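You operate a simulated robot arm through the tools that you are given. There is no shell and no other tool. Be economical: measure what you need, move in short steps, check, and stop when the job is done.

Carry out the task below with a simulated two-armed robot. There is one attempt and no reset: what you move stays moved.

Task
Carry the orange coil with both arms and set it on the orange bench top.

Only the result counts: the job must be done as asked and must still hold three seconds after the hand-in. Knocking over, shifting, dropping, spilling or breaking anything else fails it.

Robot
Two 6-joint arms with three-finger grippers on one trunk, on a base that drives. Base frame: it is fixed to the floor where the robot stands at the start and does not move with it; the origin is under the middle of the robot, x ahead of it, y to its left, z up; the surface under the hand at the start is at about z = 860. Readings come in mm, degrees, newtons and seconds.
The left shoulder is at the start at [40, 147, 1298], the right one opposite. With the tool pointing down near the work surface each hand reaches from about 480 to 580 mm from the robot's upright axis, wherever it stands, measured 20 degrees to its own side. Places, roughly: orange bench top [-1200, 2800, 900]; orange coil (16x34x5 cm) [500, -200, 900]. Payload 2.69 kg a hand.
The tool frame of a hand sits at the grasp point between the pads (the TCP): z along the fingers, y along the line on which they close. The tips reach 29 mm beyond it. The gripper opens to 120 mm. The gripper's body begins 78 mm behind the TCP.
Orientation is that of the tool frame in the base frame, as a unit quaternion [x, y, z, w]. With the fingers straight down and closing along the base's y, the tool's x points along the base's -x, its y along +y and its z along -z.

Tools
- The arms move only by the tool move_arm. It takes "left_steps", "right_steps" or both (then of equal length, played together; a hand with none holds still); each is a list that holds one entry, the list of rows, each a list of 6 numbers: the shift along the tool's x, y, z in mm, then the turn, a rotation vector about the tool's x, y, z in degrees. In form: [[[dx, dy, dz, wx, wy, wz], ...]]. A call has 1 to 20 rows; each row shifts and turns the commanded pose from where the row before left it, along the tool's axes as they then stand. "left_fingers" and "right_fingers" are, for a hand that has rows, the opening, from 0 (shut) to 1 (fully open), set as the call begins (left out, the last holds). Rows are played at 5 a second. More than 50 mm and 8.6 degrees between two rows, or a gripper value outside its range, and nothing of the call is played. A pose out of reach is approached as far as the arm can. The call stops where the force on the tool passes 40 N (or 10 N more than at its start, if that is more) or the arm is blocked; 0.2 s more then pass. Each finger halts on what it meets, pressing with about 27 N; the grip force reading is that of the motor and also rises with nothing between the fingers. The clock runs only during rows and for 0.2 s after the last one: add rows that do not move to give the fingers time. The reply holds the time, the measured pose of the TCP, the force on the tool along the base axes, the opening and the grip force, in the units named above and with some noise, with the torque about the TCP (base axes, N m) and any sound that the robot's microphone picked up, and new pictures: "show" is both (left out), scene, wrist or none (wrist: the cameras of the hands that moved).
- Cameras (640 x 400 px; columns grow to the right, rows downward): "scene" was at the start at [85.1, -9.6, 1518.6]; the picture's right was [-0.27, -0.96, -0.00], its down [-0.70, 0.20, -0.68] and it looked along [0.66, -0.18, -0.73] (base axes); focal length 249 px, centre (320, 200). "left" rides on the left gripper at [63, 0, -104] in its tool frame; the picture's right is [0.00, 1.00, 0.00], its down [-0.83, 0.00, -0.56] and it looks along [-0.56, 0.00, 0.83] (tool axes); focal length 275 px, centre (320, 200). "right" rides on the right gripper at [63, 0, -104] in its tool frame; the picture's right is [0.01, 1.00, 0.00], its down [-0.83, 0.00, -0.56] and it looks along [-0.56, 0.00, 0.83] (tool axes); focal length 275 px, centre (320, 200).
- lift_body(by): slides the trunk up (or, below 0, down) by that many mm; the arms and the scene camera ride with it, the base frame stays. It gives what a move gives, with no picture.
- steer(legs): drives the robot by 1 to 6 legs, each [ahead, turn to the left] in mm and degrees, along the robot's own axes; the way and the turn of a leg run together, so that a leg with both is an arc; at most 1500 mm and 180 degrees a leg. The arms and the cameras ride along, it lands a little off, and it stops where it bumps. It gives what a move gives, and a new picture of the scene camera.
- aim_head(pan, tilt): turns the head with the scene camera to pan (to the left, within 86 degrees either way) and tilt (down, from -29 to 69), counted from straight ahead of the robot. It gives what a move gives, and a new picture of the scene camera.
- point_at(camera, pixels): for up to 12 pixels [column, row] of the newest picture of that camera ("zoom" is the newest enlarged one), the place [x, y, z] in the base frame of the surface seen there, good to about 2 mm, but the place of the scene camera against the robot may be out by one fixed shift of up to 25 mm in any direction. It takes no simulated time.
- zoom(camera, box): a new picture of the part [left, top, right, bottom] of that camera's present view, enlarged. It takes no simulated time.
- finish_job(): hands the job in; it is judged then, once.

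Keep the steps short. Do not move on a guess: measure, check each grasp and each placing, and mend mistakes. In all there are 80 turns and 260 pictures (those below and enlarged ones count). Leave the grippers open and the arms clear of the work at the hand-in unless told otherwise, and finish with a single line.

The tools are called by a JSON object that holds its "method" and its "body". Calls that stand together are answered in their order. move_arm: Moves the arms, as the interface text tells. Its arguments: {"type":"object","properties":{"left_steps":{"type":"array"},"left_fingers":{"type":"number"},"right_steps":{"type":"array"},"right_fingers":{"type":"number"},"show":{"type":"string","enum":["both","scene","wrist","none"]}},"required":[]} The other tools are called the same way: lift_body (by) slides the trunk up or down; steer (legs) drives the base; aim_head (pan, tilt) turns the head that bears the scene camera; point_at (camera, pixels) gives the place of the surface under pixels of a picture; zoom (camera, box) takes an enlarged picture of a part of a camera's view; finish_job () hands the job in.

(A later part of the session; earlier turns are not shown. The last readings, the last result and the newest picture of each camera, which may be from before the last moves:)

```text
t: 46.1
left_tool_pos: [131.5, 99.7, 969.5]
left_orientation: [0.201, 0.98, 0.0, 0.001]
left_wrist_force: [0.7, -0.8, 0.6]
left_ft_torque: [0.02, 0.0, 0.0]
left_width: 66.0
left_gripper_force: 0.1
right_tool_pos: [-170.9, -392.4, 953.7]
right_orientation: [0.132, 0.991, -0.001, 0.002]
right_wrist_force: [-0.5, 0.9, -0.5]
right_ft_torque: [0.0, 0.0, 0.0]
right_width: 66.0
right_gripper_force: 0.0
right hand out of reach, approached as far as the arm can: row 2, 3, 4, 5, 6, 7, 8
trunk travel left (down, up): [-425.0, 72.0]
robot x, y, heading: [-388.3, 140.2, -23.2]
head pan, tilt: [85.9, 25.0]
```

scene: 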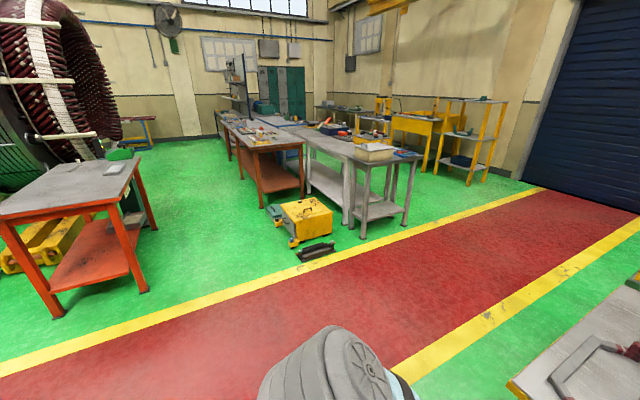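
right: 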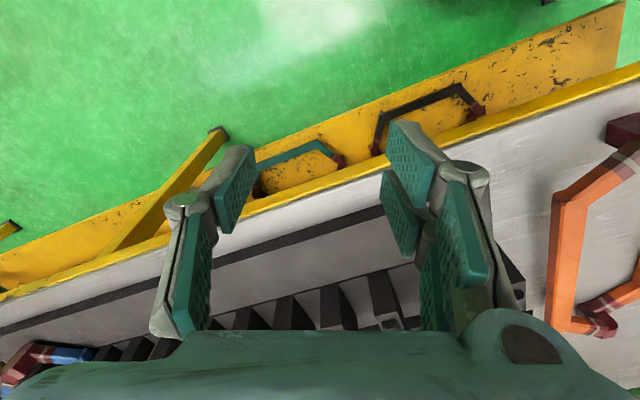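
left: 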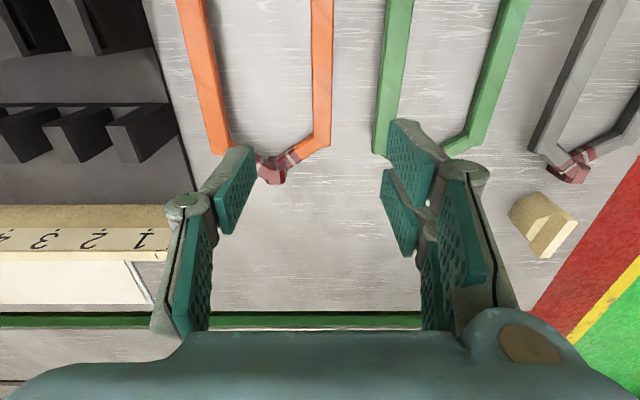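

Still limited at the outer side. I pull the hand closer to the shoulder and lower, then try inward again (all in free space).

{"method": "move_arm", "body": {"right_steps": [[[15, 10, 0, 0, 0, 0], [15, 10, 0, 0, 0, 0], [0, 0, 35, 0, 0, 0], [0, 0, 35, 0, 0, 0], [0, 0, 35, 0, 0, 0], [0, 25, 0, 0, 0, 0], [0, 25, 0, 0, 0, 0], [0, 25, 0, 0, 0, 0], [-20, 0, 0, 0, 0, 0], [-20, 0, 0, 0, 0, 0]]], "show": "none"}}

{"method": "aim_head", "body": {"pan": -50, "tilt": 50}}

```text
t: 48.3
left_tool_pos: [132.4, 99.0, 969.0]
left_orientation: [0.201, 0.98, 0.0, 0.0]
left_wrist_force: [0.4, 0.5, 0.3]
left_ft_torque: [0.01, -0.01, -0.02]
left_width: 66.0
left_gripper_force: 0.0
right_tool_pos: [-202.0, -324.8, 942.9]
right_orientation: [0.131, 0.991, 0.0, 0.002]
right_wrist_force: [1.1, 0.3, 0.5]
right_ft_torque: [0.0, 0.01, 0.04]
right_width: 66.2
right_gripper_force: 0.0
right hand out of reach, approached as far as the arm can: row 3, 4, 5, 7, 8, 9, 10
trunk travel left (down, up): [-425.0, 72.0]
robot x, y, heading: [-388.7, 142.5, -23.4]
head pan, tilt: [85.9, 25.0]
```

```text
t: 50.5
left_tool_pos: [131.8, 98.9, 969.6]
left_orientation: [0.201, 0.98, 0.0, 0.001]
left_wrist_force: [0.1, 0.2, 0.6]
left_ft_torque: [0.01, -0.02, -0.01]
left_width: 66.0
left_gripper_force: 0.0
right_tool_pos: [-202.2, -323.8, 943.7]
right_orientation: [0.131, 0.991, 0.0, 0.003]
right_wrist_force: [0.0, 0.1, -0.1]
right_ft_torque: [0.01, 0.02, -0.02]
right_width: 66.1
right_gripper_force: 0.0
trunk travel left (down, up): [-425.0, 72.0]
robot x, y, heading: [-391.7, 143.3, -23.1]
head pan, tilt: [-50.0, 50.0]
```

scene: 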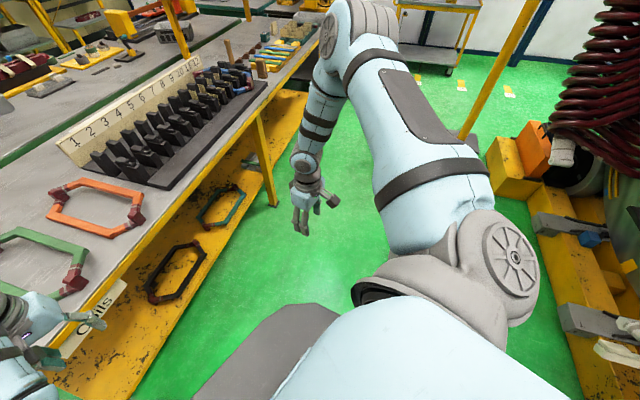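

I try instead going over the top: raise the right hand to z≈1250 and then inward.

{"method": "move_arm", "body": {"right_steps": [[[0, 0, -45, 0, 0, 0], [0, 0, -45, 0, 0, 0], [0, 0, -45, 0, 0, 0], [0, 0, -45, 0, 0, 0], [0, 0, -45, 0, 0, 0], [0, 0, -45, 0, 0, 0], [0, 0, -40, 0, 0, 0], [-15, 25, 0, 0, 0, 0], [-15, 25, 0, 0, 0, 0], [-15, 25, 0, 0, 0, 0], [-15, 25, 0, 0, 0, 0]]], "show": "scene"}}

```text
t: 52.9
left_tool_pos: [130.9, 99.4, 970.0]
left_orientation: [0.202, 0.979, 0.0, 0.0]
left_wrist_force: [0.0, 0.0, 0.0]
left_ft_torque: [-0.01, 0.01, 0.0]
left_width: 65.9
left_gripper_force: 0.0
right_tool_pos: [-219.0, -300.2, 1216.8]
right_orientation: [0.132, 0.991, 0.0, 0.003]
right_wrist_force: [-1.2, 0.1, -0.2]
right_ft_torque: [0.0, -0.01, 0.03]
right_width: 66.0
right_gripper_force: 0.1
right hand out of reach, approached as far as the arm can: row 7, 8, 9, 10, 11
trunk travel left (down, up): [-425.0, 72.0]
robot x, y, heading: [-389.9, 137.9, -23.2]
head pan, tilt: [-50.0, 50.0]
```

scene: 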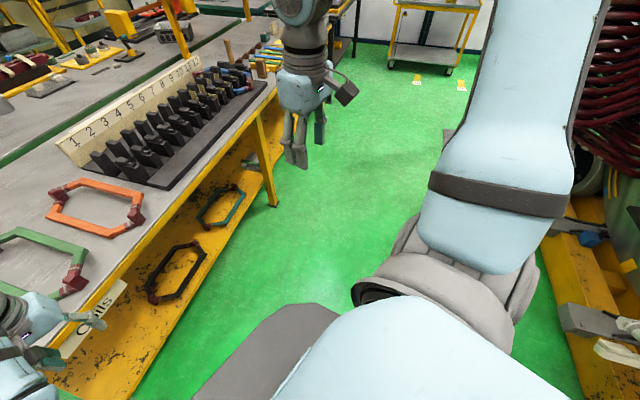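

The bearing limit persists at any height. I check the left arm's swing range for comparison: swing it outward to bearing 40° along radius ~520 at z 970 (free space).

{"method": "move_arm", "body": {"left_steps": [[[16, 32, 0, 0, 0, 0], [16, 32, 0, 0, 0, 0], [16, 32, 0, 0, 0, 0], [26, 37, 0, 0, 0, 0], [26, 37, 0, 0, 0, 0]]], "show": "none"}}

{"method": "move_arm", "body": {"right_steps": [[[0, 0, 0, 0, 0, 8], [0, 0, 0, 0, 0, 8], [0, 0, 0, 0, 0, 8], [0, 0, 0, 0, 0, 8], [0, 0, 40, 0, 0, 8], [0, 0, 40, 0, 0, 8], [0, 0, 40, 0, 0, 8], [0, 0, 0, 0, 0, 8], [0, 0, 0, 0, 0, 8]]], "show": "none"}}

```text
t: 54.1
left_tool_pos: [136.0, 291.0, 937.1]
left_orientation: [0.202, 0.979, -0.003, 0.002]
left_wrist_force: [0.3, 0.1, 0.6]
left_ft_torque: [-0.04, 0.0, -0.01]
left_width: 65.9
left_gripper_force: 0.1
left hand out of reach, approached as far as the arm can: row 1, 2, 3, 4
right_tool_pos: [-218.4, -296.8, 1219.5]
right_orientation: [0.13, 0.991, -0.001, 0.002]
right_wrist_force: [-0.6, 1.0, -0.9]
right_ft_torque: [-0.07, -0.02, 0.02]
right_width: 66.0
right_gripper_force: 0.1
trunk travel left (down, up): [-425.0, 72.0]
robot x, y, heading: [-390.6, 142.0, -23.1]
head pan, tilt: [-50.0, 50.0]
```

```text
t: 56.1
left_tool_pos: [136.5, 289.9, 937.7]
left_orientation: [0.201, 0.98, -0.001, 0.002]
left_wrist_force: [0.4, -0.5, -0.6]
left_ft_torque: [-0.02, -0.03, 0.01]
left_width: 66.0
left_gripper_force: 0.0
right_tool_pos: [-217.9, -299.7, 1095.3]
right_orientation: [0.689, 0.724, 0.001, 0.002]
right_wrist_force: [0.7, -0.3, -0.5]
right_ft_torque: [-0.03, -0.01, 0.0]
right_width: 66.0
right_gripper_force: 0.0
trunk travel left (down, up): [-425.0, 72.0]
robot x, y, heading: [-391.5, 138.9, -23.4]
head pan, tilt: [-50.0, 50.0]
```

Left swings freely out to bearing 39°. Right's yaw has been turned 72°; I now test inward motion again with this yaw.

{"method": "move_arm", "body": {"right_steps": [[[11, 22, 0, 0, 0, 0], [11, 22, 0, 0, 0, 0], [11, 22, 0, 0, 0, 0], [11, 22, 0, 0, 0, 0]]], "show": "scene"}}

```text
t: 57.1
left_tool_pos: [137.4, 288.8, 935.3]
left_orientation: [0.202, 0.979, -0.001, 0.002]
left_wrist_force: [0.7, 0.6, 0.5]
left_ft_torque: [-0.04, -0.01, 0.0]
left_width: 65.9
left_gripper_force: 0.0
right_tool_pos: [-200.8, -293.4, 1096.3]
right_orientation: [0.689, 0.724, 0.002, 0.001]
right_wrist_force: [-0.4, -0.1, 0.0]
right_ft_torque: [0.02, -0.01, 0.02]
right_width: 66.0
right_gripper_force: 0.1
right hand out of reach, approached as far as the arm can: row 1, 2, 3, 4
trunk travel left (down, up): [-425.0, 72.0]
robot x, y, heading: [-392.3, 139.9, -23.3]
head pan, tilt: [-50.0, 50.0]
```

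scene: 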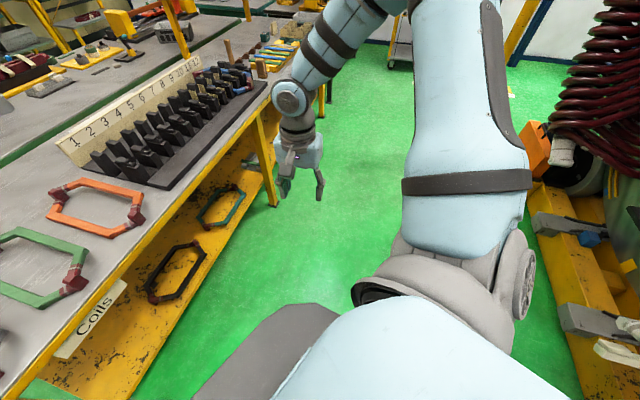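

I'll try a different posture: undo the right yaw, then pitch the right fingers forward (horizontal), so the wrist sits closer to the body, and then test moving inward.

{"method": "move_arm", "body": {"right_steps": [[[0, 0, 0, 0, 0, -8], [0, 0, 0, 0, 0, -8], [0, 0, 0, 0, 0, -8], [0, 0, 0, 0, 0, -8], [0, 0, 0, 0, 0, -8], [0, 0, 0, 0, 0, -8], [0, 0, 0, 0, 0, -8], [0, 0, 0, 0, 0, -8], [0, 0, 0, 0, -8, 0], [0, 0, 0, 0, -8, 0], [0, 0, 0, 0, -8, 0], [0, 0, 0, 0, -8, 0], [0, 0, 0, 0, -8, 0], [0, 0, 10, 0, -8, 0], [0, 0, 10, 0, -8, 0], [0, 30, 0, 0, 0, 0], [0, 30, 0, 0, 0, 0], [0, 30, 0, 0, 0, 0], [0, 30, 0, 0, 0, 0]]], "show": "scene"}}

```text
t: 61.1
left_tool_pos: [135.3, 287.6, 938.5]
left_orientation: [0.201, 0.98, -0.001, 0.002]
left_wrist_force: [-0.3, 0.0, -0.5]
left_ft_torque: [-0.01, 0.02, -0.02]
left_width: 66.1
left_gripper_force: 0.1
right_tool_pos: [-125.0, -274.1, 1063.6]
right_orientation: [0.178, 0.864, -0.094, 0.462]
right_wrist_force: [0.7, 0.2, -0.4]
right_ft_torque: [-0.02, 0.0, 0.03]
right_width: 66.2
right_gripper_force: 0.0
right hand out of reach, approached as far as the arm can: row 12, 13, 14, 16, 17, 18, 19
trunk travel left (down, up): [-425.0, 72.0]
robot x, y, heading: [-387.1, 137.2, -23.3]
head pan, tilt: [-50.0, 50.0]
```

scene: 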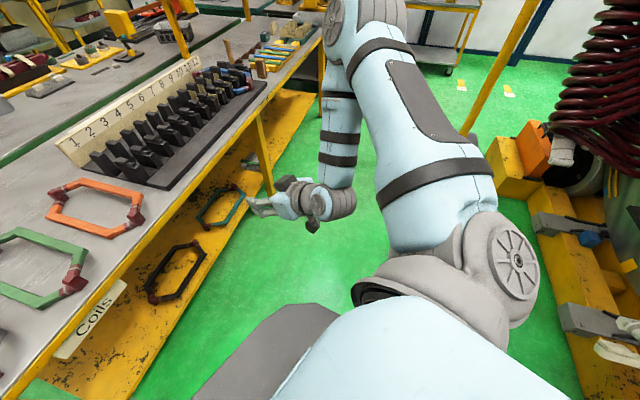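

I measure the elbow again to see whether the upper arm moved between postures.

{"method": "point_at", "body": {"camera": "scene", "pixels": [[334, 20], [380, 15], [420, 90], [440, 180], [513, 262], [410, 280], [345, 155], [345, 200], [375, 290]]}}

{"method": "zoom", "body": {"camera": "scene", "box": [230, 0, 560, 380]}}

```text
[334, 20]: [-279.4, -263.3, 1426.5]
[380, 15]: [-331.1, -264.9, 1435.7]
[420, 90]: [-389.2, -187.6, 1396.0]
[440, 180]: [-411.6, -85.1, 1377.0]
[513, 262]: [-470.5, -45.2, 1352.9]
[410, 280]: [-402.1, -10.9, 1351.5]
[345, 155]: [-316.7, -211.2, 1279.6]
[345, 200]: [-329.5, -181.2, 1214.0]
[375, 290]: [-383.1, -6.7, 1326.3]
```

```text
1.05 times, centred on (395, 190) of scene (not enlarged: the box is as wide or as high as the picture)
```

zoom: 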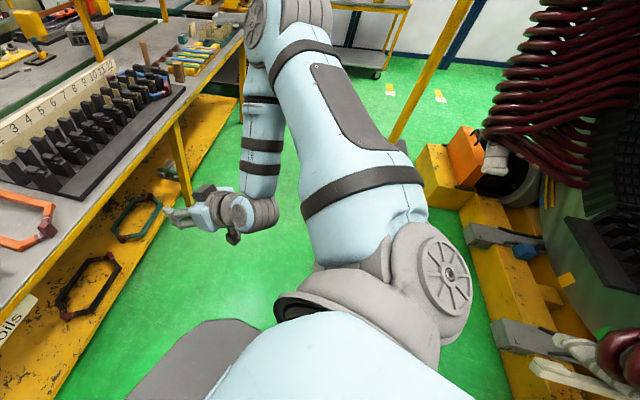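

Geometry suggests the shoulder's first joint is at its limit, and the way round is to bring the wrist down below the shoulder axis and then inward. With fingers forward, I move along tool x (down/back) 160 mm, then inward.

{"method": "move_arm", "body": {"right_steps": [[[40, 0, 0, 0, 0, 0], [40, 0, 0, 0, 0, 0], [40, 0, 0, 0, 0, 0], [40, 0, 0, 0, 0, 0], [0, 30, 0, 0, 0, 0], [0, 30, 0, 0, 0, 0], [0, 30, 0, 0, 0, 0], [0, 30, 0, 0, 0, 0]]], "show": "scene"}}

```text
t: 62.9
left_tool_pos: [135.7, 289.9, 937.2]
left_orientation: [0.201, 0.98, -0.002, 0.001]
left_wrist_force: [0.6, 0.7, -0.2]
left_ft_torque: [0.0, 0.04, -0.01]
left_width: 66.1
left_gripper_force: 0.0
right_tool_pos: [-142.3, -264.5, 1039.9]
right_orientation: [0.177, 0.864, -0.093, 0.462]
right_wrist_force: [0.2, -0.1, 0.3]
right_ft_torque: [0.0, 0.01, 0.03]
right_width: 65.9
right_gripper_force: 0.1
right hand out of reach, approached as far as the arm can: row 1, 2, 3, 4, 5, 6, 7, 8
trunk travel left (down, up): [-425.0, 72.0]
robot x, y, heading: [-393.5, 140.4, -23.4]
head pan, tilt: [-50.0, 50.0]
```

scene: 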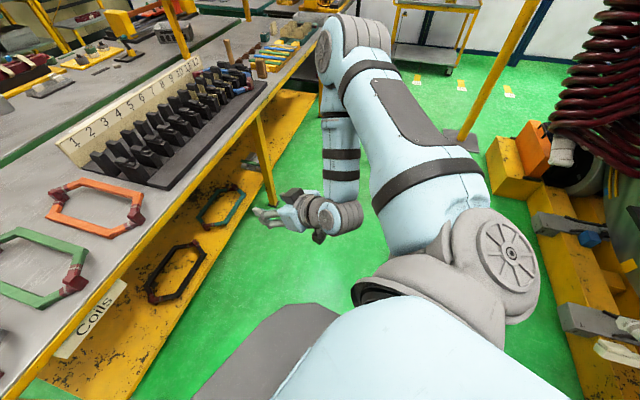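

Maybe the solver just sticks when a joint is pressed on its limit. I back the right hand away from the limit (outward 100 mm), lower it 200 mm, then go inward, in open space.

{"method": "move_arm", "body": {"right_steps": [[[9.4, -18.5, -14, 0, 0, 0], [9.4, -18.5, -14, 0, 0, 0], [9.4, -18.5, -14, 0, 0, 0], [9.4, -18.5, -14, 0, 0, 0], [33, 0, 22.4, 0, 0, 0], [33, 0, 22.4, 0, 0, 0], [33, 0, 22.4, 0, 0, 0], [33, 0, 22.4, 0, 0, 0], [33, 0, 22.4, 0, 0, 0], [-15, 30, 22, 0, 0, 0], [-15, 30, 22, 0, 0, 0], [-15, 30, 22, 0, 0, 0], [-15, 30, 22, 0, 0, 0], [-15, 30, 22, 0, 0, 0]]], "show": "scene"}}

```text
t: 65.9
left_tool_pos: [136.4, 289.2, 937.6]
left_orientation: [0.201, 0.98, 0.0, 0.001]
left_wrist_force: [0.3, -0.4, -0.1]
left_ft_torque: [0.01, -0.02, -0.04]
left_width: 65.8
left_gripper_force: 0.1
right_tool_pos: [-105.3, -309.2, 1021.1]
right_orientation: [0.177, 0.864, -0.093, 0.462]
right_wrist_force: [0.5, -0.2, 0.0]
right_ft_torque: [-0.01, -0.02, 0.0]
right_width: 66.2
right_gripper_force: 0.0
right hand out of reach, approached as far as the arm can: row 1, 2, 3, 4, 5, 6, 7, 8, 9, 10, 11, 12, 13, 14
trunk travel left (down, up): [-425.0, 72.0]
robot x, y, heading: [-390.8, 142.3, -23.4]
head pan, tilt: [-50.0, 50.0]
```

scene: 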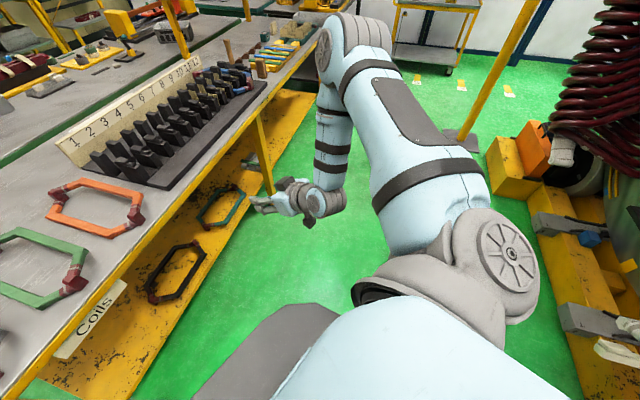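

Pressed into a fold limit. I restore the tool-down posture while moving outward, then see the state.

{"method": "move_arm", "body": {"right_steps": [[[0, -10, 20, 0, 0, 0], [0, -18, -10, 0, 8, 0], [0, -18, -10, 0, 8, 0], [0, -18, -10, 0, 8, 0], [0, -18, -10, 0, 8, 0], [0, -18, -10, 0, 8, 0], [0, -18, -10, 0, 8, 0], [0, -18, -10, 0, 8, 0], [20, -20, 0, 0, 0, 0], [20, -20, 0, 0, 0, 0], [20, -20, 0, 0, 0, 0], [20, -20, 0, 0, 0, 0], [20, -20, 0, 0, 0, 0]]], "show": "scene"}}

```text
t: 68.7
left_tool_pos: [136.5, 288.9, 938.3]
left_orientation: [0.202, 0.979, 0.0, 0.002]
left_wrist_force: [0.5, 0.1, -0.2]
left_ft_torque: [0.02, -0.01, -0.03]
left_width: 66.0
left_gripper_force: 0.1
right_tool_pos: [-299.7, -470.8, 1062.5]
right_orientation: [0.204, 0.978, -0.018, 0.031]
right_wrist_force: [-0.8, 0.1, 0.4]
right_ft_torque: [-0.01, 0.02, -0.04]
right_width: 66.1
right_gripper_force: 0.1
right hand out of reach, approached as far as the arm can: row 1, 5, 6, 13
trunk travel left (down, up): [-425.0, 72.0]
robot x, y, heading: [-391.1, 141.3, -23.2]
head pan, tilt: [-50.0, 50.0]
```

scene: 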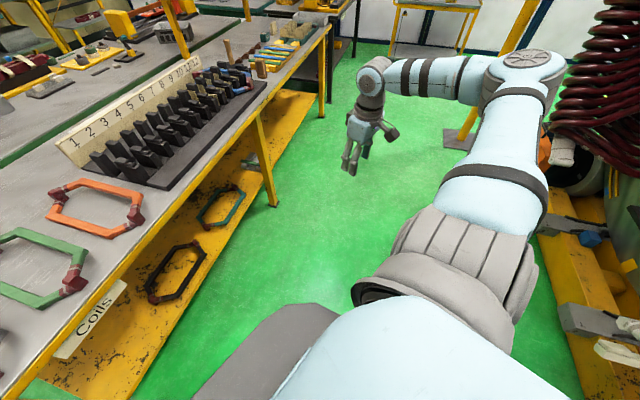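

That freed it: the shoulder has rolled over (elbow disc now faces up). I continue around: lower the right hand ~270 mm out here.

{"method": "move_arm", "body": {"right_steps": [[[0, 0, 45, 0, 0, 0], [0, 0, 45, 0, 0, 0], [0, 0, 45, 0, 0, 0], [0, 0, 45, 0, 0, 0], [0, 0, 45, 0, 0, 0], [0, 0, 45, 0, 0, 0], [0, 0, 45, 0, 0, 0]]], "show": "scene"}}

```text
t: 70.3
left_tool_pos: [136.6, 290.2, 937.9]
left_orientation: [0.201, 0.98, -0.001, 0.001]
left_wrist_force: [0.1, 0.2, -0.1]
left_ft_torque: [-0.01, -0.03, -0.01]
left_width: 66.1
left_gripper_force: 0.0
right_tool_pos: [-333.0, -443.2, 888.3]
right_orientation: [0.206, 0.978, -0.019, 0.03]
right_wrist_force: [-0.2, -0.9, -0.7]
right_ft_torque: [-0.02, -0.04, 0.0]
right_width: 65.7
right_gripper_force: 0.0
right hand out of reach, approached as far as the arm can: row 4, 5, 6, 7
trunk travel left (down, up): [-425.0, 72.0]
robot x, y, heading: [-387.6, 141.2, -23.3]
head pan, tilt: [-50.0, 50.0]
```

scene: 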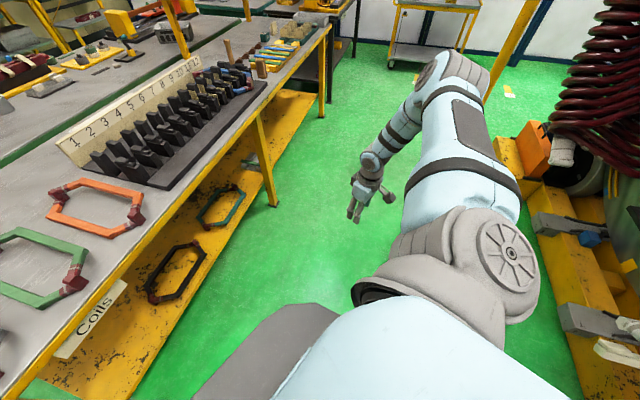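

Now inward from here, under the shoulder axis.

{"method": "move_arm", "body": {"right_steps": [[[0, 40, 0, 0, 0, 0], [0, 40, 0, 0, 0, 0], [-20, 35, 0, 0, 0, 0], [-27, 30, 0, 0, 0, 0], [-27, 30, 0, 0, 0, 0], [-27, 30, 0, 0, 0, 0], [-27, 30, 0, 0, 0, 0]]], "show": "scene"}}

```text
t: 71.9
left_tool_pos: [137.3, 287.5, 937.7]
left_orientation: [0.201, 0.98, -0.001, 0.001]
left_wrist_force: [0.0, -0.8, -0.5]
left_ft_torque: [0.01, -0.01, -0.01]
left_width: 66.0
left_gripper_force: 0.1
right_tool_pos: [-211.0, -318.8, 918.8]
right_orientation: [0.206, 0.978, -0.018, 0.03]
right_wrist_force: [-1.1, -0.4, 0.0]
right_ft_torque: [0.01, 0.02, -0.02]
right_width: 66.0
right_gripper_force: 0.0
right hand out of reach, approached as far as the arm can: row 2, 3, 4, 5, 6, 7
trunk travel left (down, up): [-425.0, 72.0]
robot x, y, heading: [-387.2, 141.7, -23.6]
head pan, tilt: [-50.0, 50.0]
```

scene: 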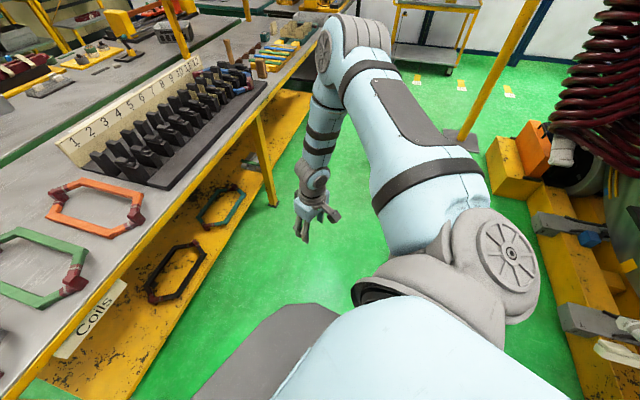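

Back on the same limit. I'll go outward again and this time pull the hand back beside the body before lowering, so that the wrist passes well below the shoulder axis.

{"method": "move_arm", "body": {"right_steps": [[[4, -35, -28, 0, 0, 0], [4, -35, -28, 0, 0, 0], [4, -35, -28, 0, 0, 0], [4, -35, -28, 0, 0, 0], [4, -35, -28, 0, 0, 0], [40, 0, 0, 0, 0, 0], [40, 0, 0, 0, 0, 0], [40, 0, 0, 0, 0, 0], [40, 0, 0, 0, 0, 0], [0, 0, 45, 0, 0, 0], [0, 0, 45, 0, 0, 0], [0, 0, 45, 0, 0, 0], [0, 0, 45, 0, 0, 0], [0, 0, 45, 0, 0, 0], [0, 0, 45, 0, 0, 0]]], "show": "scene"}}

```text
t: 75.1
left_tool_pos: [137.5, 288.9, 936.4]
left_orientation: [0.201, 0.98, -0.001, 0.001]
left_wrist_force: [0.0, 0.3, 0.5]
left_ft_torque: [0.01, 0.01, -0.01]
left_width: 66.0
left_gripper_force: 0.1
right_tool_pos: [-318.3, -437.3, 891.4]
right_orientation: [0.206, 0.978, -0.019, 0.03]
right_wrist_force: [-0.4, -0.1, -0.5]
right_ft_torque: [0.0, 0.03, -0.01]
right_width: 66.2
right_gripper_force: 0.0
right hand out of reach, approached as far as the arm can: row 5, 6, 7, 8, 9, 13, 14, 15
trunk travel left (down, up): [-425.0, 72.0]
robot x, y, heading: [-392.1, 140.9, -23.0]
head pan, tilt: [-50.0, 50.0]
```

scene: 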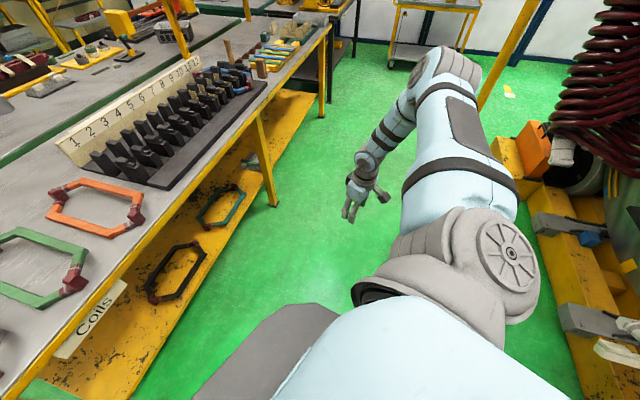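

I'll consider using the right arm within its limits instead. I need the base's footprint: look at it through the right wrist camera.

{"method": "zoom", "body": {"camera": "right", "box": [0, 0, 640, 400]}}

{"method": "zoom", "body": {"camera": "left", "box": [0, 0, 640, 400]}}

```text
1.00 times, centred on (320, 200) of right (not enlarged: the box is as wide or as high as the picture)
```

zoom: 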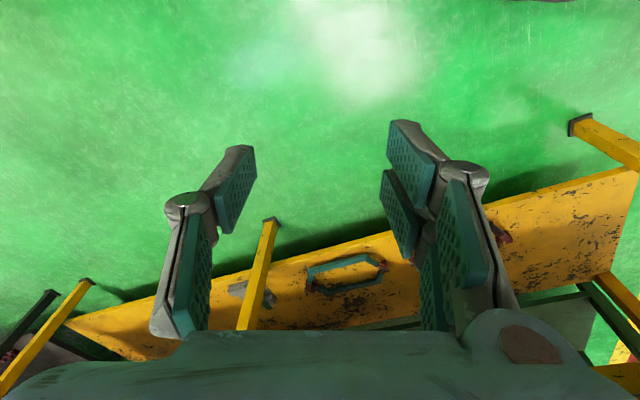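

```text
1.00 times, centred on (320, 200) of left (not enlarged: the box is as wide or as high as the picture)
```

zoom: 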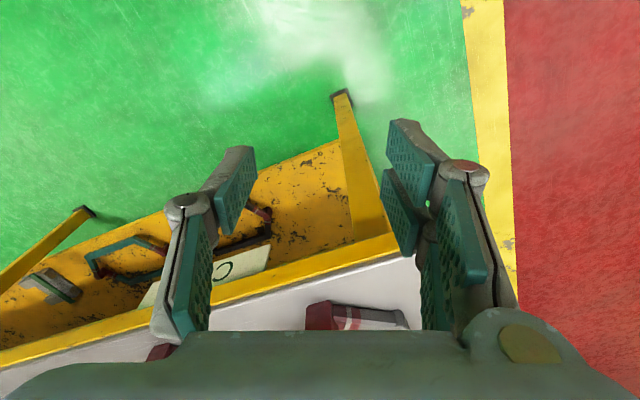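

The base isn't in view. New idea: use the right hand within its zone (slightly tilted inward) and have the left hand cross further inward. I test the left arm's inward reach in free space: swing from bearing 39° to about -14°.

{"method": "move_arm", "body": {"left_steps": [[[-17, -44.5, -6, 0, 0, 0], [-17, -44.5, -6, 0, 0, 0], [-17, -44.5, -6, 0, 0, 0], [-17, -44.5, -6, 0, 0, 0], [-8, -35, 0, 0, 0, 0], [-8, -35, 0, 0, 0, 0], [-8, -35, 0, 0, 0, 0], [7, -33, 0, 0, 0, 0], [7, -33, 0, 0, 0, 0], [7, -33, 0, 0, 0, 0], [20, -23, 0, 0, 0, 0], [20, -23, 0, 0, 0, 0], [20, -23, 0, 0, 0, 0]]], "show": "none"}}

{"method": "aim_head", "body": {"pan": 0, "tilt": 55}}

```text
t: 77.9
left_tool_pos: [77.5, -60.1, 941.4]
left_orientation: [0.201, 0.98, 0.0, 0.0]
left_wrist_force: [0.0, -0.2, -0.2]
left_ft_torque: [-0.01, -0.01, 0.01]
left_width: 65.7
left_gripper_force: 0.2
left hand out of reach, approached as far as the arm can: row 1, 9, 10, 11, 12, 13
right_tool_pos: [-317.6, -437.3, 892.1]
right_orientation: [0.206, 0.978, -0.019, 0.03]
right_wrist_force: [-0.3, -0.4, -0.1]
right_ft_torque: [-0.04, -0.02, 0.02]
right_width: 66.0
right_gripper_force: 0.1
trunk travel left (down, up): [-425.0, 72.0]
robot x, y, heading: [-391.8, 137.0, -23.0]
head pan, tilt: [-50.0, 50.0]
```

```text
t: 79.1
left_tool_pos: [77.6, -61.3, 941.5]
left_orientation: [0.2, 0.98, -0.001, 0.0]
left_wrist_force: [0.1, -0.1, 0.7]
left_ft_torque: [-0.04, 0.01, -0.04]
left_width: 66.0
left_gripper_force: 0.0
right_tool_pos: [-319.2, -436.0, 891.2]
right_orientation: [0.206, 0.978, -0.019, 0.03]
right_wrist_force: [-0.1, 0.4, -0.6]
right_ft_torque: [0.01, 0.01, 0.03]
right_width: 66.0
right_gripper_force: 0.0
trunk travel left (down, up): [-425.0, 72.0]
robot x, y, heading: [-393.0, 138.9, -23.2]
head pan, tilt: [0.0, 55.0]
```

scene: 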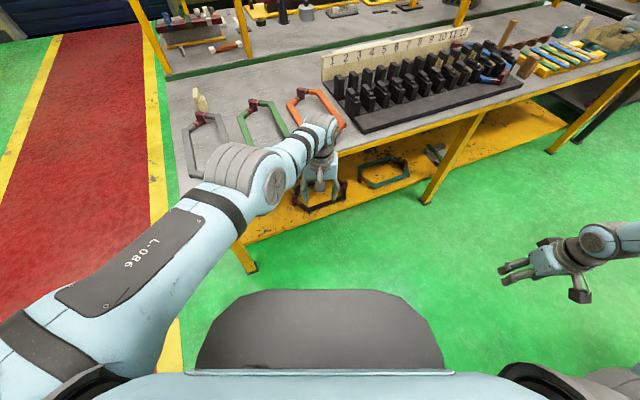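

New insight: the right shoulder's first joint seems stuck at a wrap limit, so it must be unwound the long way. A rigid rotation of the right hand about that axis (≈ bearing -44°, horizontal, through the shoulder) gives identical rows in the tool frame. I do the first 52° of it while the left hand swings out of the way.

{"method": "move_arm", "body": {"left_steps": [[[-3, 40, 0, 0, 0, 0], [-3, 40, 0, 0, 0, 0], [-3, 40, 0, 0, 0, 0], [15, 40, 0, 0, 0, 0], [15, 40, 0, 0, 0, 0], [15, 40, 0, 0, 0, 0], [15, 40, 0, 0, 0, 0], [15, 40, 0, 0, 0, 0]]], "right_steps": [[[-32, 33, 6.5, -4.68, -4.49, 0], [-32, 33, 6.5, -4.68, -4.49, 0], [-32, 33, 6.5, -4.68, -4.49, 0], [-32, 33, 6.5, -4.68, -4.49, 0], [-32, 33, 6.5, -4.68, -4.49, 0], [-32, 33, 6.5, -4.68, -4.49, 0], [-32, 33, 6.5, -4.68, -4.49, 0], [-32, 33, 6.5, -4.68, -4.49, 0]]], "show": "none"}}

{"method": "aim_head", "body": {"pan": -50, "tilt": 45}}

```text
t: 80.9
left_tool_pos: [226.0, 218.0, 913.2]
left_orientation: [0.201, 0.98, -0.001, -0.001]
left_wrist_force: [-0.4, 0.5, -0.3]
left_ft_torque: [-0.05, -0.01, 0.0]
left_width: 66.3
left_gripper_force: 0.0
left hand out of reach, approached as far as the arm can: row 1, 2, 3, 4, 5, 6, 7, 8
right_tool_pos: [-115.3, -277.4, 1103.3]
right_orientation: [0.17, 0.876, 0.228, 0.388]
right_wrist_force: [0.3, 1.2, 1.1]
right_ft_torque: [-0.02, 0.03, -0.04]
right_width: 66.0
right_gripper_force: 0.0
right hand out of reach, approached as far as the arm can: row 1, 2, 3, 4, 5, 6, 7, 8
trunk travel left (down, up): [-425.0, 72.0]
robot x, y, heading: [-389.7, 139.9, -23.0]
head pan, tilt: [0.0, 55.0]
```

```text
t: 82.0
left_tool_pos: [225.3, 216.3, 912.6]
left_orientation: [0.202, 0.979, 0.0, 0.0]
left_wrist_force: [-1.0, -0.4, 0.0]
left_ft_torque: [0.0, -0.02, 0.01]
left_width: 66.0
left_gripper_force: 0.1
right_tool_pos: [-115.5, -279.2, 1101.1]
right_orientation: [0.17, 0.877, 0.228, 0.387]
right_wrist_force: [0.6, 0.2, 0.3]
right_ft_torque: [-0.01, -0.02, -0.03]
right_width: 66.0
right_gripper_force: 0.1
trunk travel left (down, up): [-425.0, 72.0]
robot x, y, heading: [-392.9, 142.4, -23.3]
head pan, tilt: [-50.0, 45.0]
```

scene: 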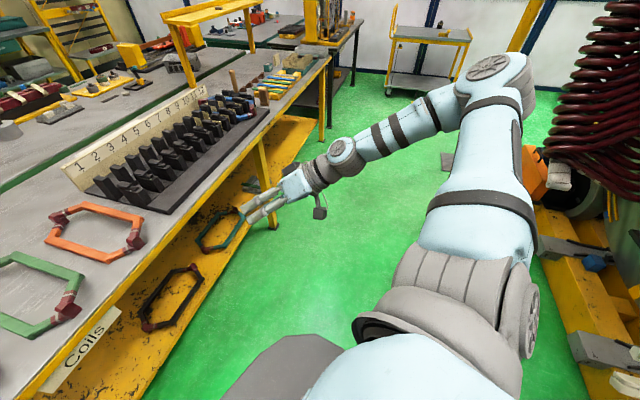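

It's rolling over as intended (shoulder ribs show, hand now points inward ~53°). I continue with 10 rows of 8°.

{"method": "move_arm", "body": {"right_steps": [[[-24.7, 25.8, 4.6, -5.76, -5.52, 0], [-24.7, 25.8, 4.6, -5.76, -5.52, 0], [-24.7, 25.8, 4.6, -5.76, -5.52, 0], [-24.7, 25.8, 4.6, -5.76, -5.52, 0], [-24.7, 25.8, 4.6, -5.76, -5.52, 0], [-24.7, 25.8, 4.6, -5.76, -5.52, 0], [-24.7, 25.8, 4.6, -5.76, -5.52, 0], [-24.7, 25.8, 4.6, -5.76, -5.52, 0], [-24.7, 25.8, 4.6, -5.76, -5.52, 0], [-24.7, 25.8, 4.6, -5.76, -5.52, 0]]], "show": "scene"}}

```text
t: 84.2
left_tool_pos: [225.7, 216.0, 912.2]
left_orientation: [0.201, 0.98, 0.0, -0.001]
left_wrist_force: [0.4, 0.8, -0.2]
left_ft_torque: [0.0, 0.01, -0.02]
left_width: 65.9
left_gripper_force: 0.1
right_tool_pos: [-96.7, -238.4, 1447.3]
right_orientation: [0.051, 0.395, 0.507, 0.765]
right_wrist_force: [-0.3, -0.3, 0.0]
right_ft_torque: [-0.02, 0.0, 0.01]
right_width: 66.2
right_gripper_force: 0.1
right hand out of reach, approached as far as the arm can: row 1, 2, 3, 9, 10
trunk travel left (down, up): [-425.0, 72.0]
robot x, y, heading: [-392.0, 136.4, -23.0]
head pan, tilt: [-50.0, 45.0]
```

scene: 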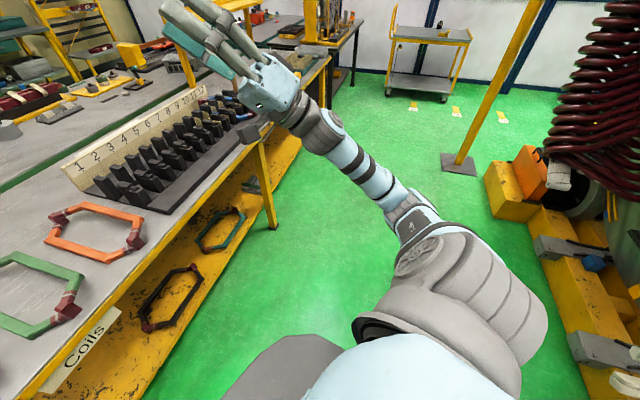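

Excellent — the right arm has rolled past into the other posture (elbow low, like the left). Now I translate the hand inward/forward ~180 mm in this posture before turning the fingers down.

{"method": "move_arm", "body": {"right_steps": [[[17.6, -16.3, 18.4, 0, 0, 0], [17.6, -16.3, 18.4, 0, 0, 0], [17.6, -16.3, 18.4, 0, 0, 0], [17.6, -16.3, 18.4, 0, 0, 0], [17.6, -16.3, 18.4, 0, 0, 0], [17.6, -16.3, 18.4, 0, 0, 0]]], "show": "scene"}}

```text
t: 85.6
left_tool_pos: [225.2, 217.0, 911.7]
left_orientation: [0.201, 0.98, 0.0, -0.002]
left_wrist_force: [0.8, 0.1, 0.3]
left_ft_torque: [0.02, 0.0, -0.02]
left_width: 65.9
left_gripper_force: 0.1
right_tool_pos: [66.9, -161.9, 1416.6]
right_orientation: [0.052, 0.395, 0.506, 0.765]
right_wrist_force: [1.3, -0.4, -1.8]
right_ft_torque: [-0.01, 0.02, -0.01]
right_width: 65.6
right_gripper_force: 0.1
trunk travel left (down, up): [-425.0, 72.0]
robot x, y, heading: [-391.5, 139.9, -23.5]
head pan, tilt: [-50.0, 45.0]
```

scene: 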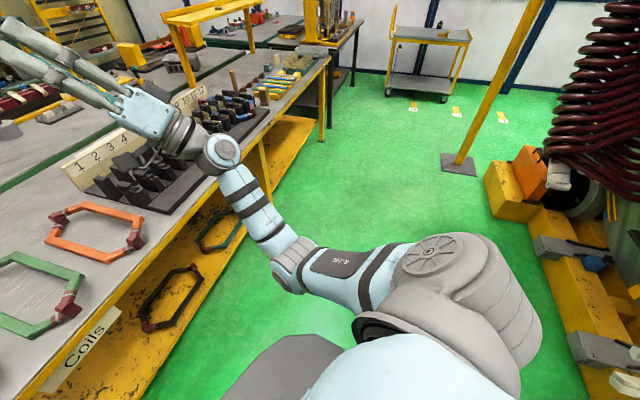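

Now the right arm mirrors the left (shoulder disc up, elbow forward). I move the wrist a bit forward/down and swing the fingers down to vertical (16 rows of 8.25° about the wrist).

{"method": "move_arm", "body": {"right_steps": [[[20.7, -32.6, 0.2, 0, 0, 0], [20.7, -32.6, 0.2, 0, 0, 0], [20.7, -32.6, 0.2, 0, 0, 0], [23, -24.1, -2.4, 5.94, 5.69, 0], [23, -24.1, -2.4, 5.94, 5.69, 0], [23, -24.1, -2.4, 5.94, 5.69, 0], [23, -24.1, -2.4, 5.94, 5.69, 0], [23, -24.1, -2.4, 5.94, 5.69, 0], [23, -24.1, -2.4, 5.94, 5.69, 0], [23, -24.1, -2.4, 5.94, 5.69, 0], [23, -24.1, -2.4, 5.94, 5.69, 0], [23, -24.1, -2.4, 5.94, 5.69, 0], [23, -24.1, -2.4, 5.94, 5.69, 0], [23, -24.1, -2.4, 5.94, 5.69, 0], [23, -24.1, -2.4, 5.94, 5.69, 0], [23, -24.1, -2.4, 5.94, 5.69, 0], [23, -24.1, -2.4, 5.94, 5.69, 0], [23, -24.1, -2.4, 5.94, 5.69, 0], [23, -24.1, -2.4, 5.94, 5.69, 0]]], "show": "scene"}}

```text
t: 89.6
left_tool_pos: [224.7, 215.5, 912.4]
left_orientation: [0.201, 0.98, 0.0, 0.0]
left_wrist_force: [0.6, 0.6, 0.0]
left_ft_torque: [0.01, -0.01, -0.01]
left_width: 65.8
left_gripper_force: 0.1
right_tool_pos: [5.6, -246.6, 943.2]
right_orientation: [0.205, 0.978, -0.02, 0.029]
right_wrist_force: [0.5, -0.3, 0.1]
right_ft_torque: [-0.01, 0.01, -0.03]
right_width: 65.8
right_gripper_force: 0.0
trunk travel left (down, up): [-425.0, 72.0]
robot x, y, heading: [-390.5, 145.0, -23.0]
head pan, tilt: [-50.0, 45.0]
```

scene: 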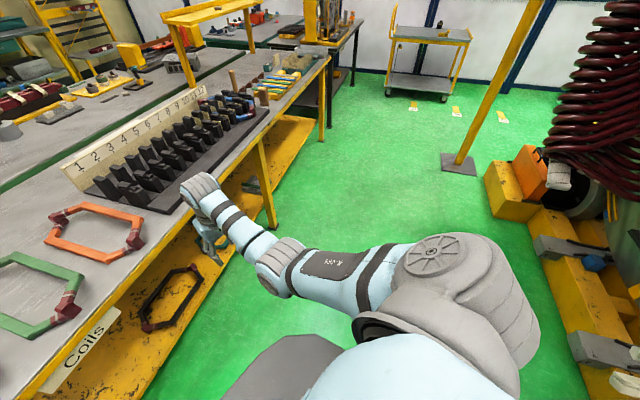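

The right hand now points down at robot frame (517,-204), its proper zone. I level it (4° tilt residue), bring both hands to their planned spots ahead of the robot (L (532,84), R (500,-84), z≈960), and yaw both by 23° so they'll close across the coil's legs.

{"method": "move_arm", "body": {"left_steps": [[[1.2, -36.8, -8, 0, 0, 0], [1.2, -36.8, -8, 0, 0, 0], [1.2, -36.8, -8, 0, 0, 0], [1.2, -36.8, -8, 0, 0, 0], [1.2, -36.8, -8, 0, 0, 0], [1.2, -36.8, -8, 0, 0, 0], [0, 0, 0, 0, 0, -7.7], [0, 0, 0, 0, 0, -7.7], [0, 0, 0, 0, 0, -7.6]]], "right_steps": [[[0, 0, 0, -1.55, 3.7, 0], [2.8, 20, -3.2, 0, 0, 0], [2.8, 20, -3.2, 0, 0, 0], [2.8, 20, -3.2, 0, 0, 0], [2.8, 20, -3.2, 0, 0, 0], [2.8, 20, -3.2, 0, 0, 0], [2.8, 20, -3.2, 0, 0, -7.7], [0, 0, 0, 0, 0, -7.7], [0, 0, 0, 0, 0, -7.6]]], "show": "none"}}

{"method": "aim_head", "body": {"pan": 0, "tilt": 55}}

```text
t: 91.6
left_tool_pos: [148.9, 12.4, 956.4]
left_orientation: [0.0, 1.0, -0.001, 0.001]
left_wrist_force: [0.8, 0.2, -0.1]
left_ft_torque: [0.0, 0.01, -0.05]
left_width: 65.9
left_gripper_force: 0.0
left hand out of reach, approached as far as the arm can: row 1, 2, 3
right_tool_pos: [38.9, -131.3, 961.9]
right_orientation: [0.005, 1.0, 0.001, 0.002]
right_wrist_force: [-0.5, 0.6, 0.5]
right_ft_torque: [-0.01, -0.01, 0.02]
right_width: 66.1
right_gripper_force: 0.0
trunk travel left (down, up): [-425.0, 72.0]
robot x, y, heading: [-391.8, 142.4, -23.2]
head pan, tilt: [-50.0, 45.0]
```

```text
t: 92.8
left_tool_pos: [148.8, 11.8, 956.6]
left_orientation: [0.002, 1.0, -0.001, 0.0]
left_wrist_force: [-0.4, 0.0, 0.7]
left_ft_torque: [0.01, -0.02, 0.01]
left_width: 65.9
left_gripper_force: 0.1
right_tool_pos: [40.6, -129.7, 963.2]
right_orientation: [0.006, 1.0, 0.0, 0.002]
right_wrist_force: [0.1, 0.2, -1.0]
right_ft_torque: [0.02, -0.02, 0.01]
right_width: 66.2
right_gripper_force: 0.1
trunk travel left (down, up): [-425.0, 72.0]
robot x, y, heading: [-388.7, 140.4, -22.9]
head pan, tilt: [0.0, 55.0]
```

scene: 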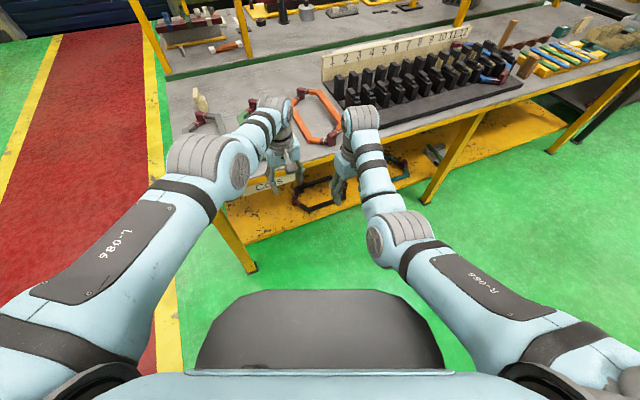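

Both arms are now symmetric and clear. I raise the trunk 40 mm for clearance and drive 400 mm ahead back to the table.

{"method": "lift_body", "body": {"by": 40}}

{"method": "steer", "body": {"legs": [[400, 0]]}}

{"method": "move_arm", "body": {"left_steps": [[[0, 0, 0, 0, 0, 0]]], "right_steps": [[[0, 0, 0, 0, 0, 0]]], "show": "wrist"}}

```text
t: 93.7
left_tool_pos: [149.2, 13.3, 996.1]
left_orientation: [0.002, 1.0, 0.0, 0.0]
left_wrist_force: [-0.5, -0.5, -0.1]
left_ft_torque: [-0.02, 0.01, 0.0]
left_width: 65.8
left_gripper_force: 0.0
right_tool_pos: [40.7, -130.9, 1003.1]
right_orientation: [0.006, 1.0, 0.0, 0.002]
right_wrist_force: [0.1, 0.7, -0.7]
right_ft_torque: [0.02, 0.03, -0.05]
right_width: 65.7
right_gripper_force: 0.2
trunk travel left (down, up): [-465.0, 32.0]
robot x, y, heading: [-389.5, 139.5, -22.8]
head pan, tilt: [0.0, 55.0]
```

```text
t: 96.2
left_tool_pos: [516.9, -149.2, 997.4]
left_orientation: [0.005, 1.0, -0.001, 0.002]
left_wrist_force: [-0.3, -0.1, 0.9]
left_ft_torque: [-0.01, -0.02, 0.0]
left_width: 65.9
left_gripper_force: 0.0
right_tool_pos: [406.3, -290.1, 1004.3]
right_orientation: [0.01, 1.0, 0.001, 0.003]
right_wrist_force: [-0.6, 0.4, 0.3]
right_ft_torque: [-0.01, 0.03, 0.0]
right_width: 66.0
right_gripper_force: 0.0
trunk travel left (down, up): [-465.0, 32.0]
robot x, y, heading: [-22.1, -17.9, -23.7]
head pan, tilt: [0.0, 55.0]
```

scene: 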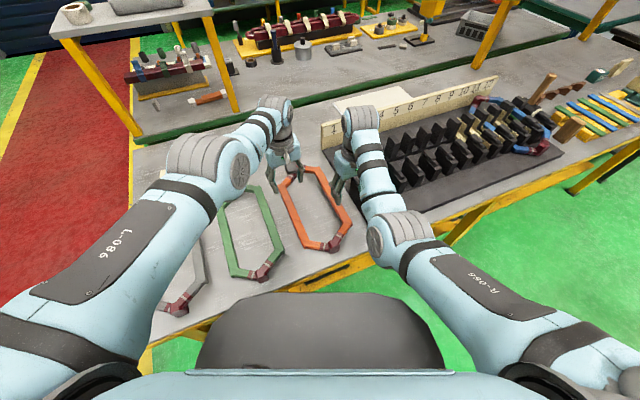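

```text
t: 96.6
left_tool_pos: [519.5, -152.2, 996.6]
left_orientation: [0.004, 1.0, 0.0, 0.0]
left_wrist_force: [-0.2, 0.1, -0.4]
left_ft_torque: [0.01, -0.01, 0.03]
left_width: 66.3
left_gripper_force: 0.1
right_tool_pos: [408.6, -291.7, 1002.4]
right_orientation: [0.01, 1.0, 0.0, 0.002]
right_wrist_force: [-0.4, 0.9, 0.1]
right_ft_torque: [0.02, 0.05, -0.02]
right_width: 66.0
right_gripper_force: 0.0
trunk travel left (down, up): [-465.0, 32.0]
robot x, y, heading: [-24.3, -18.4, -23.3]
head pan, tilt: [0.0, 55.0]
```

right: 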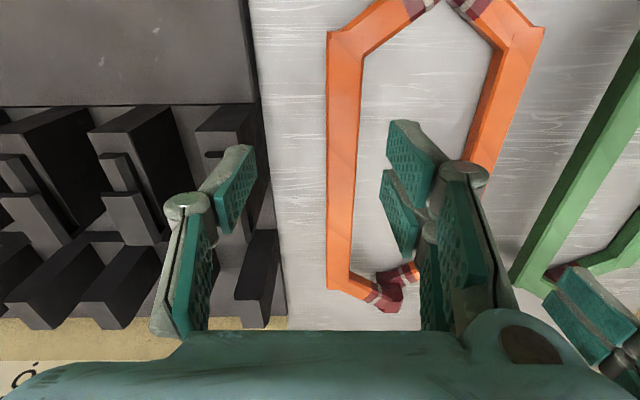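
left: 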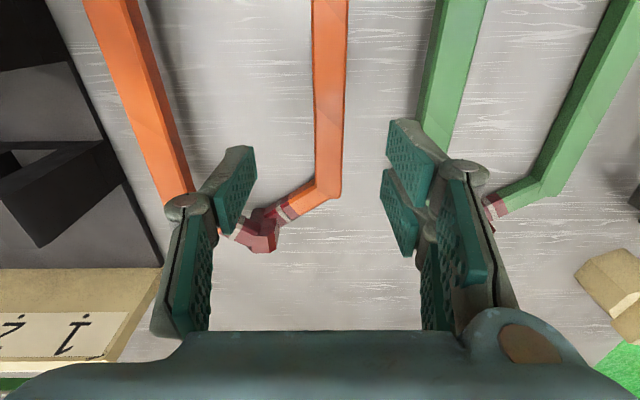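

Both wrist cameras see their legs. I measure edges and centres of both legs along their length.

{"method": "point_at", "body": {"camera": "right", "pixels": [[331, 80], [345, 80], [360, 80], [330, 150], [343, 150], [355, 150], [331, 230], [340, 230], [349, 230], [340, 270], [288, 200], [262, 120]]}}

{"method": "point_at", "body": {"camera": "left", "pixels": [[315, 40], [330, 40], [345, 40], [316, 100], [329, 100], [342, 100], [318, 160], [328, 160], [338, 160], [425, 110], [440, 110], [365, 110]]}}

```text
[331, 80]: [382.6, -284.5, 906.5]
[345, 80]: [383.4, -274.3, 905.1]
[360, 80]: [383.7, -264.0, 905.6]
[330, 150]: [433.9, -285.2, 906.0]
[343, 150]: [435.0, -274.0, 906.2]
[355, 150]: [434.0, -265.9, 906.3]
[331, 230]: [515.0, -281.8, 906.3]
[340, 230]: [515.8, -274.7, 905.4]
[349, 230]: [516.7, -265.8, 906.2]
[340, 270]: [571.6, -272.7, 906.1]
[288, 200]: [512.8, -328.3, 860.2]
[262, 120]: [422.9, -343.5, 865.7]
```

```text
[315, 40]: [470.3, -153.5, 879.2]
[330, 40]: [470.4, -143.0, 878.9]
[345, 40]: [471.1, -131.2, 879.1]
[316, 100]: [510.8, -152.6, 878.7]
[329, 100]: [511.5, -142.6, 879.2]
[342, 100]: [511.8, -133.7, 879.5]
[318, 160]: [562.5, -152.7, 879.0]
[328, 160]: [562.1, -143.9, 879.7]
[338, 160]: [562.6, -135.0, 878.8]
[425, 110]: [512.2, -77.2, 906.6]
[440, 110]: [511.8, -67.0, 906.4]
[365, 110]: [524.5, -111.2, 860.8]
```

Legs run along x: high leg centre y=-274.5 (top 906), low leg y=-143 (top 879), each ~20 mm wide. I centre the hands over them (L x=522, R x=420, balanced about the coil's middle), correct the small yaw, then lower the trunk 60 mm.

{"method": "move_arm", "body": {"left_steps": [[[-2.5, 9.2, 0, 0, 0, -0.4], [0, 0, 0, 0, 0, 0]]], "right_steps": [[[-11.4, 17.2, 0, 0, 0, -1.1], [0, 0, 0, 0, 0, 0]]], "show": "none"}}

{"method": "lift_body", "body": {"by": -60}}

{"method": "move_arm", "body": {"left_steps": [[[0, 0, 0, 0, 0, 0]]], "right_steps": [[[0, 0, 0, 0, 0, 0]]], "show": "wrist"}}

```text
t: 97.2
left_tool_pos: [522.7, -141.8, 995.2]
left_orientation: [0.0, 1.0, 0.0, -0.001]
left_wrist_force: [-0.1, 0.6, -0.5]
left_ft_torque: [0.01, -0.03, 0.04]
left_width: 66.0
left_gripper_force: 0.1
right_tool_pos: [420.7, -275.0, 1003.2]
right_orientation: [-0.001, 1.0, 0.001, 0.0]
right_wrist_force: [-0.3, 0.2, 0.1]
right_ft_torque: [0.02, 0.02, 0.03]
right_width: 65.8
right_gripper_force: 0.0
trunk travel left (down, up): [-465.0, 32.0]
robot x, y, heading: [-20.0, -19.2, -23.4]
head pan, tilt: [0.0, 55.0]
```

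```text
t: 98.2
left_tool_pos: [523.2, -141.7, 934.4]
left_orientation: [0.001, 1.0, 0.0, 0.0]
left_wrist_force: [-0.1, 0.4, 0.5]
left_ft_torque: [0.0, 0.01, 0.01]
left_width: 66.0
left_gripper_force: 0.1
right_tool_pos: [419.8, -276.2, 942.4]
right_orientation: [0.0, 1.0, 0.0, 0.001]
right_wrist_force: [-0.1, 0.1, 0.6]
right_ft_torque: [0.0, -0.02, -0.02]
right_width: 66.0
right_gripper_force: 0.2
trunk travel left (down, up): [-405.0, 92.0]
robot x, y, heading: [-21.3, -21.3, -23.3]
head pan, tilt: [0.0, 55.0]
```

```text
t: 98.6
left_tool_pos: [523.2, -141.7, 935.0]
left_orientation: [0.001, 1.0, 0.001, -0.001]
left_wrist_force: [0.4, -0.7, -0.4]
left_ft_torque: [0.01, 0.01, 0.02]
left_width: 66.0
left_gripper_force: 0.0
right_tool_pos: [420.0, -275.8, 940.6]
right_orientation: [0.0, 1.0, 0.001, 0.002]
right_wrist_force: [0.0, 0.3, 0.6]
right_ft_torque: [-0.01, -0.01, 0.02]
right_width: 65.8
right_gripper_force: 0.0
trunk travel left (down, up): [-405.0, 92.0]
robot x, y, heading: [-20.0, -17.9, -23.4]
head pan, tilt: [0.0, 55.0]
```

right: 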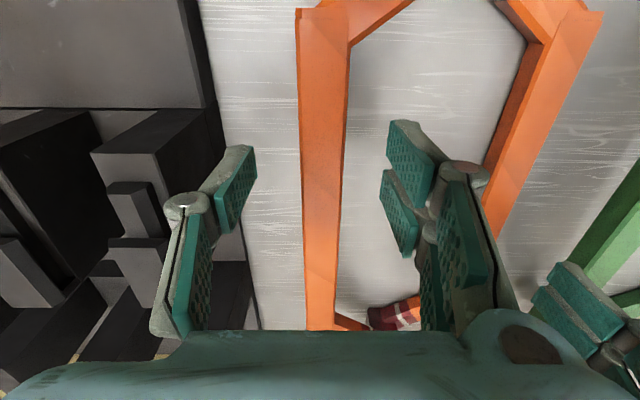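
left: 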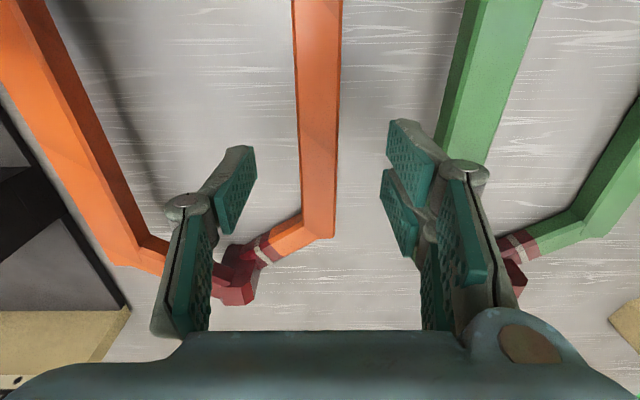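

Both legs lie centred between the open fingers. I lower both hands ~40 mm (tips to z≈866 left, ≈870 right) and check force.

{"method": "move_arm", "body": {"left_steps": [[[0, -1.2, 14, 0, 0, 0], [0, 0, 14, 0, 0, 0], [0, 0, 12, 0, 0, 0], [0, 0, 0, 0, 0, 0]]], "right_steps": [[[0, 1.2, 14, 0, 0, 0], [0, 0, 14, 0, 0, 0], [0, 0, 13, 0, 0, 0], [0, 0, 0, 0, 0, 0]]], "show": "none"}}

```text
t: 99.6
left_tool_pos: [517.0, -135.9, 896.7]
left_orientation: [0.001, 1.0, 0.0, 0.0]
left_wrist_force: [-0.1, -1.1, -0.4]
left_ft_torque: [0.01, 0.02, -0.01]
left_width: 66.1
left_gripper_force: 0.1
left hand out of reach, approached as far as the arm can: row 2
right_tool_pos: [422.5, -275.5, 902.5]
right_orientation: [0.0, 1.0, 0.0, 0.001]
right_wrist_force: [-0.1, 0.3, 0.0]
right_ft_torque: [-0.01, 0.04, 0.01]
right_width: 66.2
right_gripper_force: 0.1
trunk travel left (down, up): [-405.0, 92.0]
robot x, y, heading: [-24.1, -15.6, -23.3]
head pan, tilt: [0.0, 55.0]
```

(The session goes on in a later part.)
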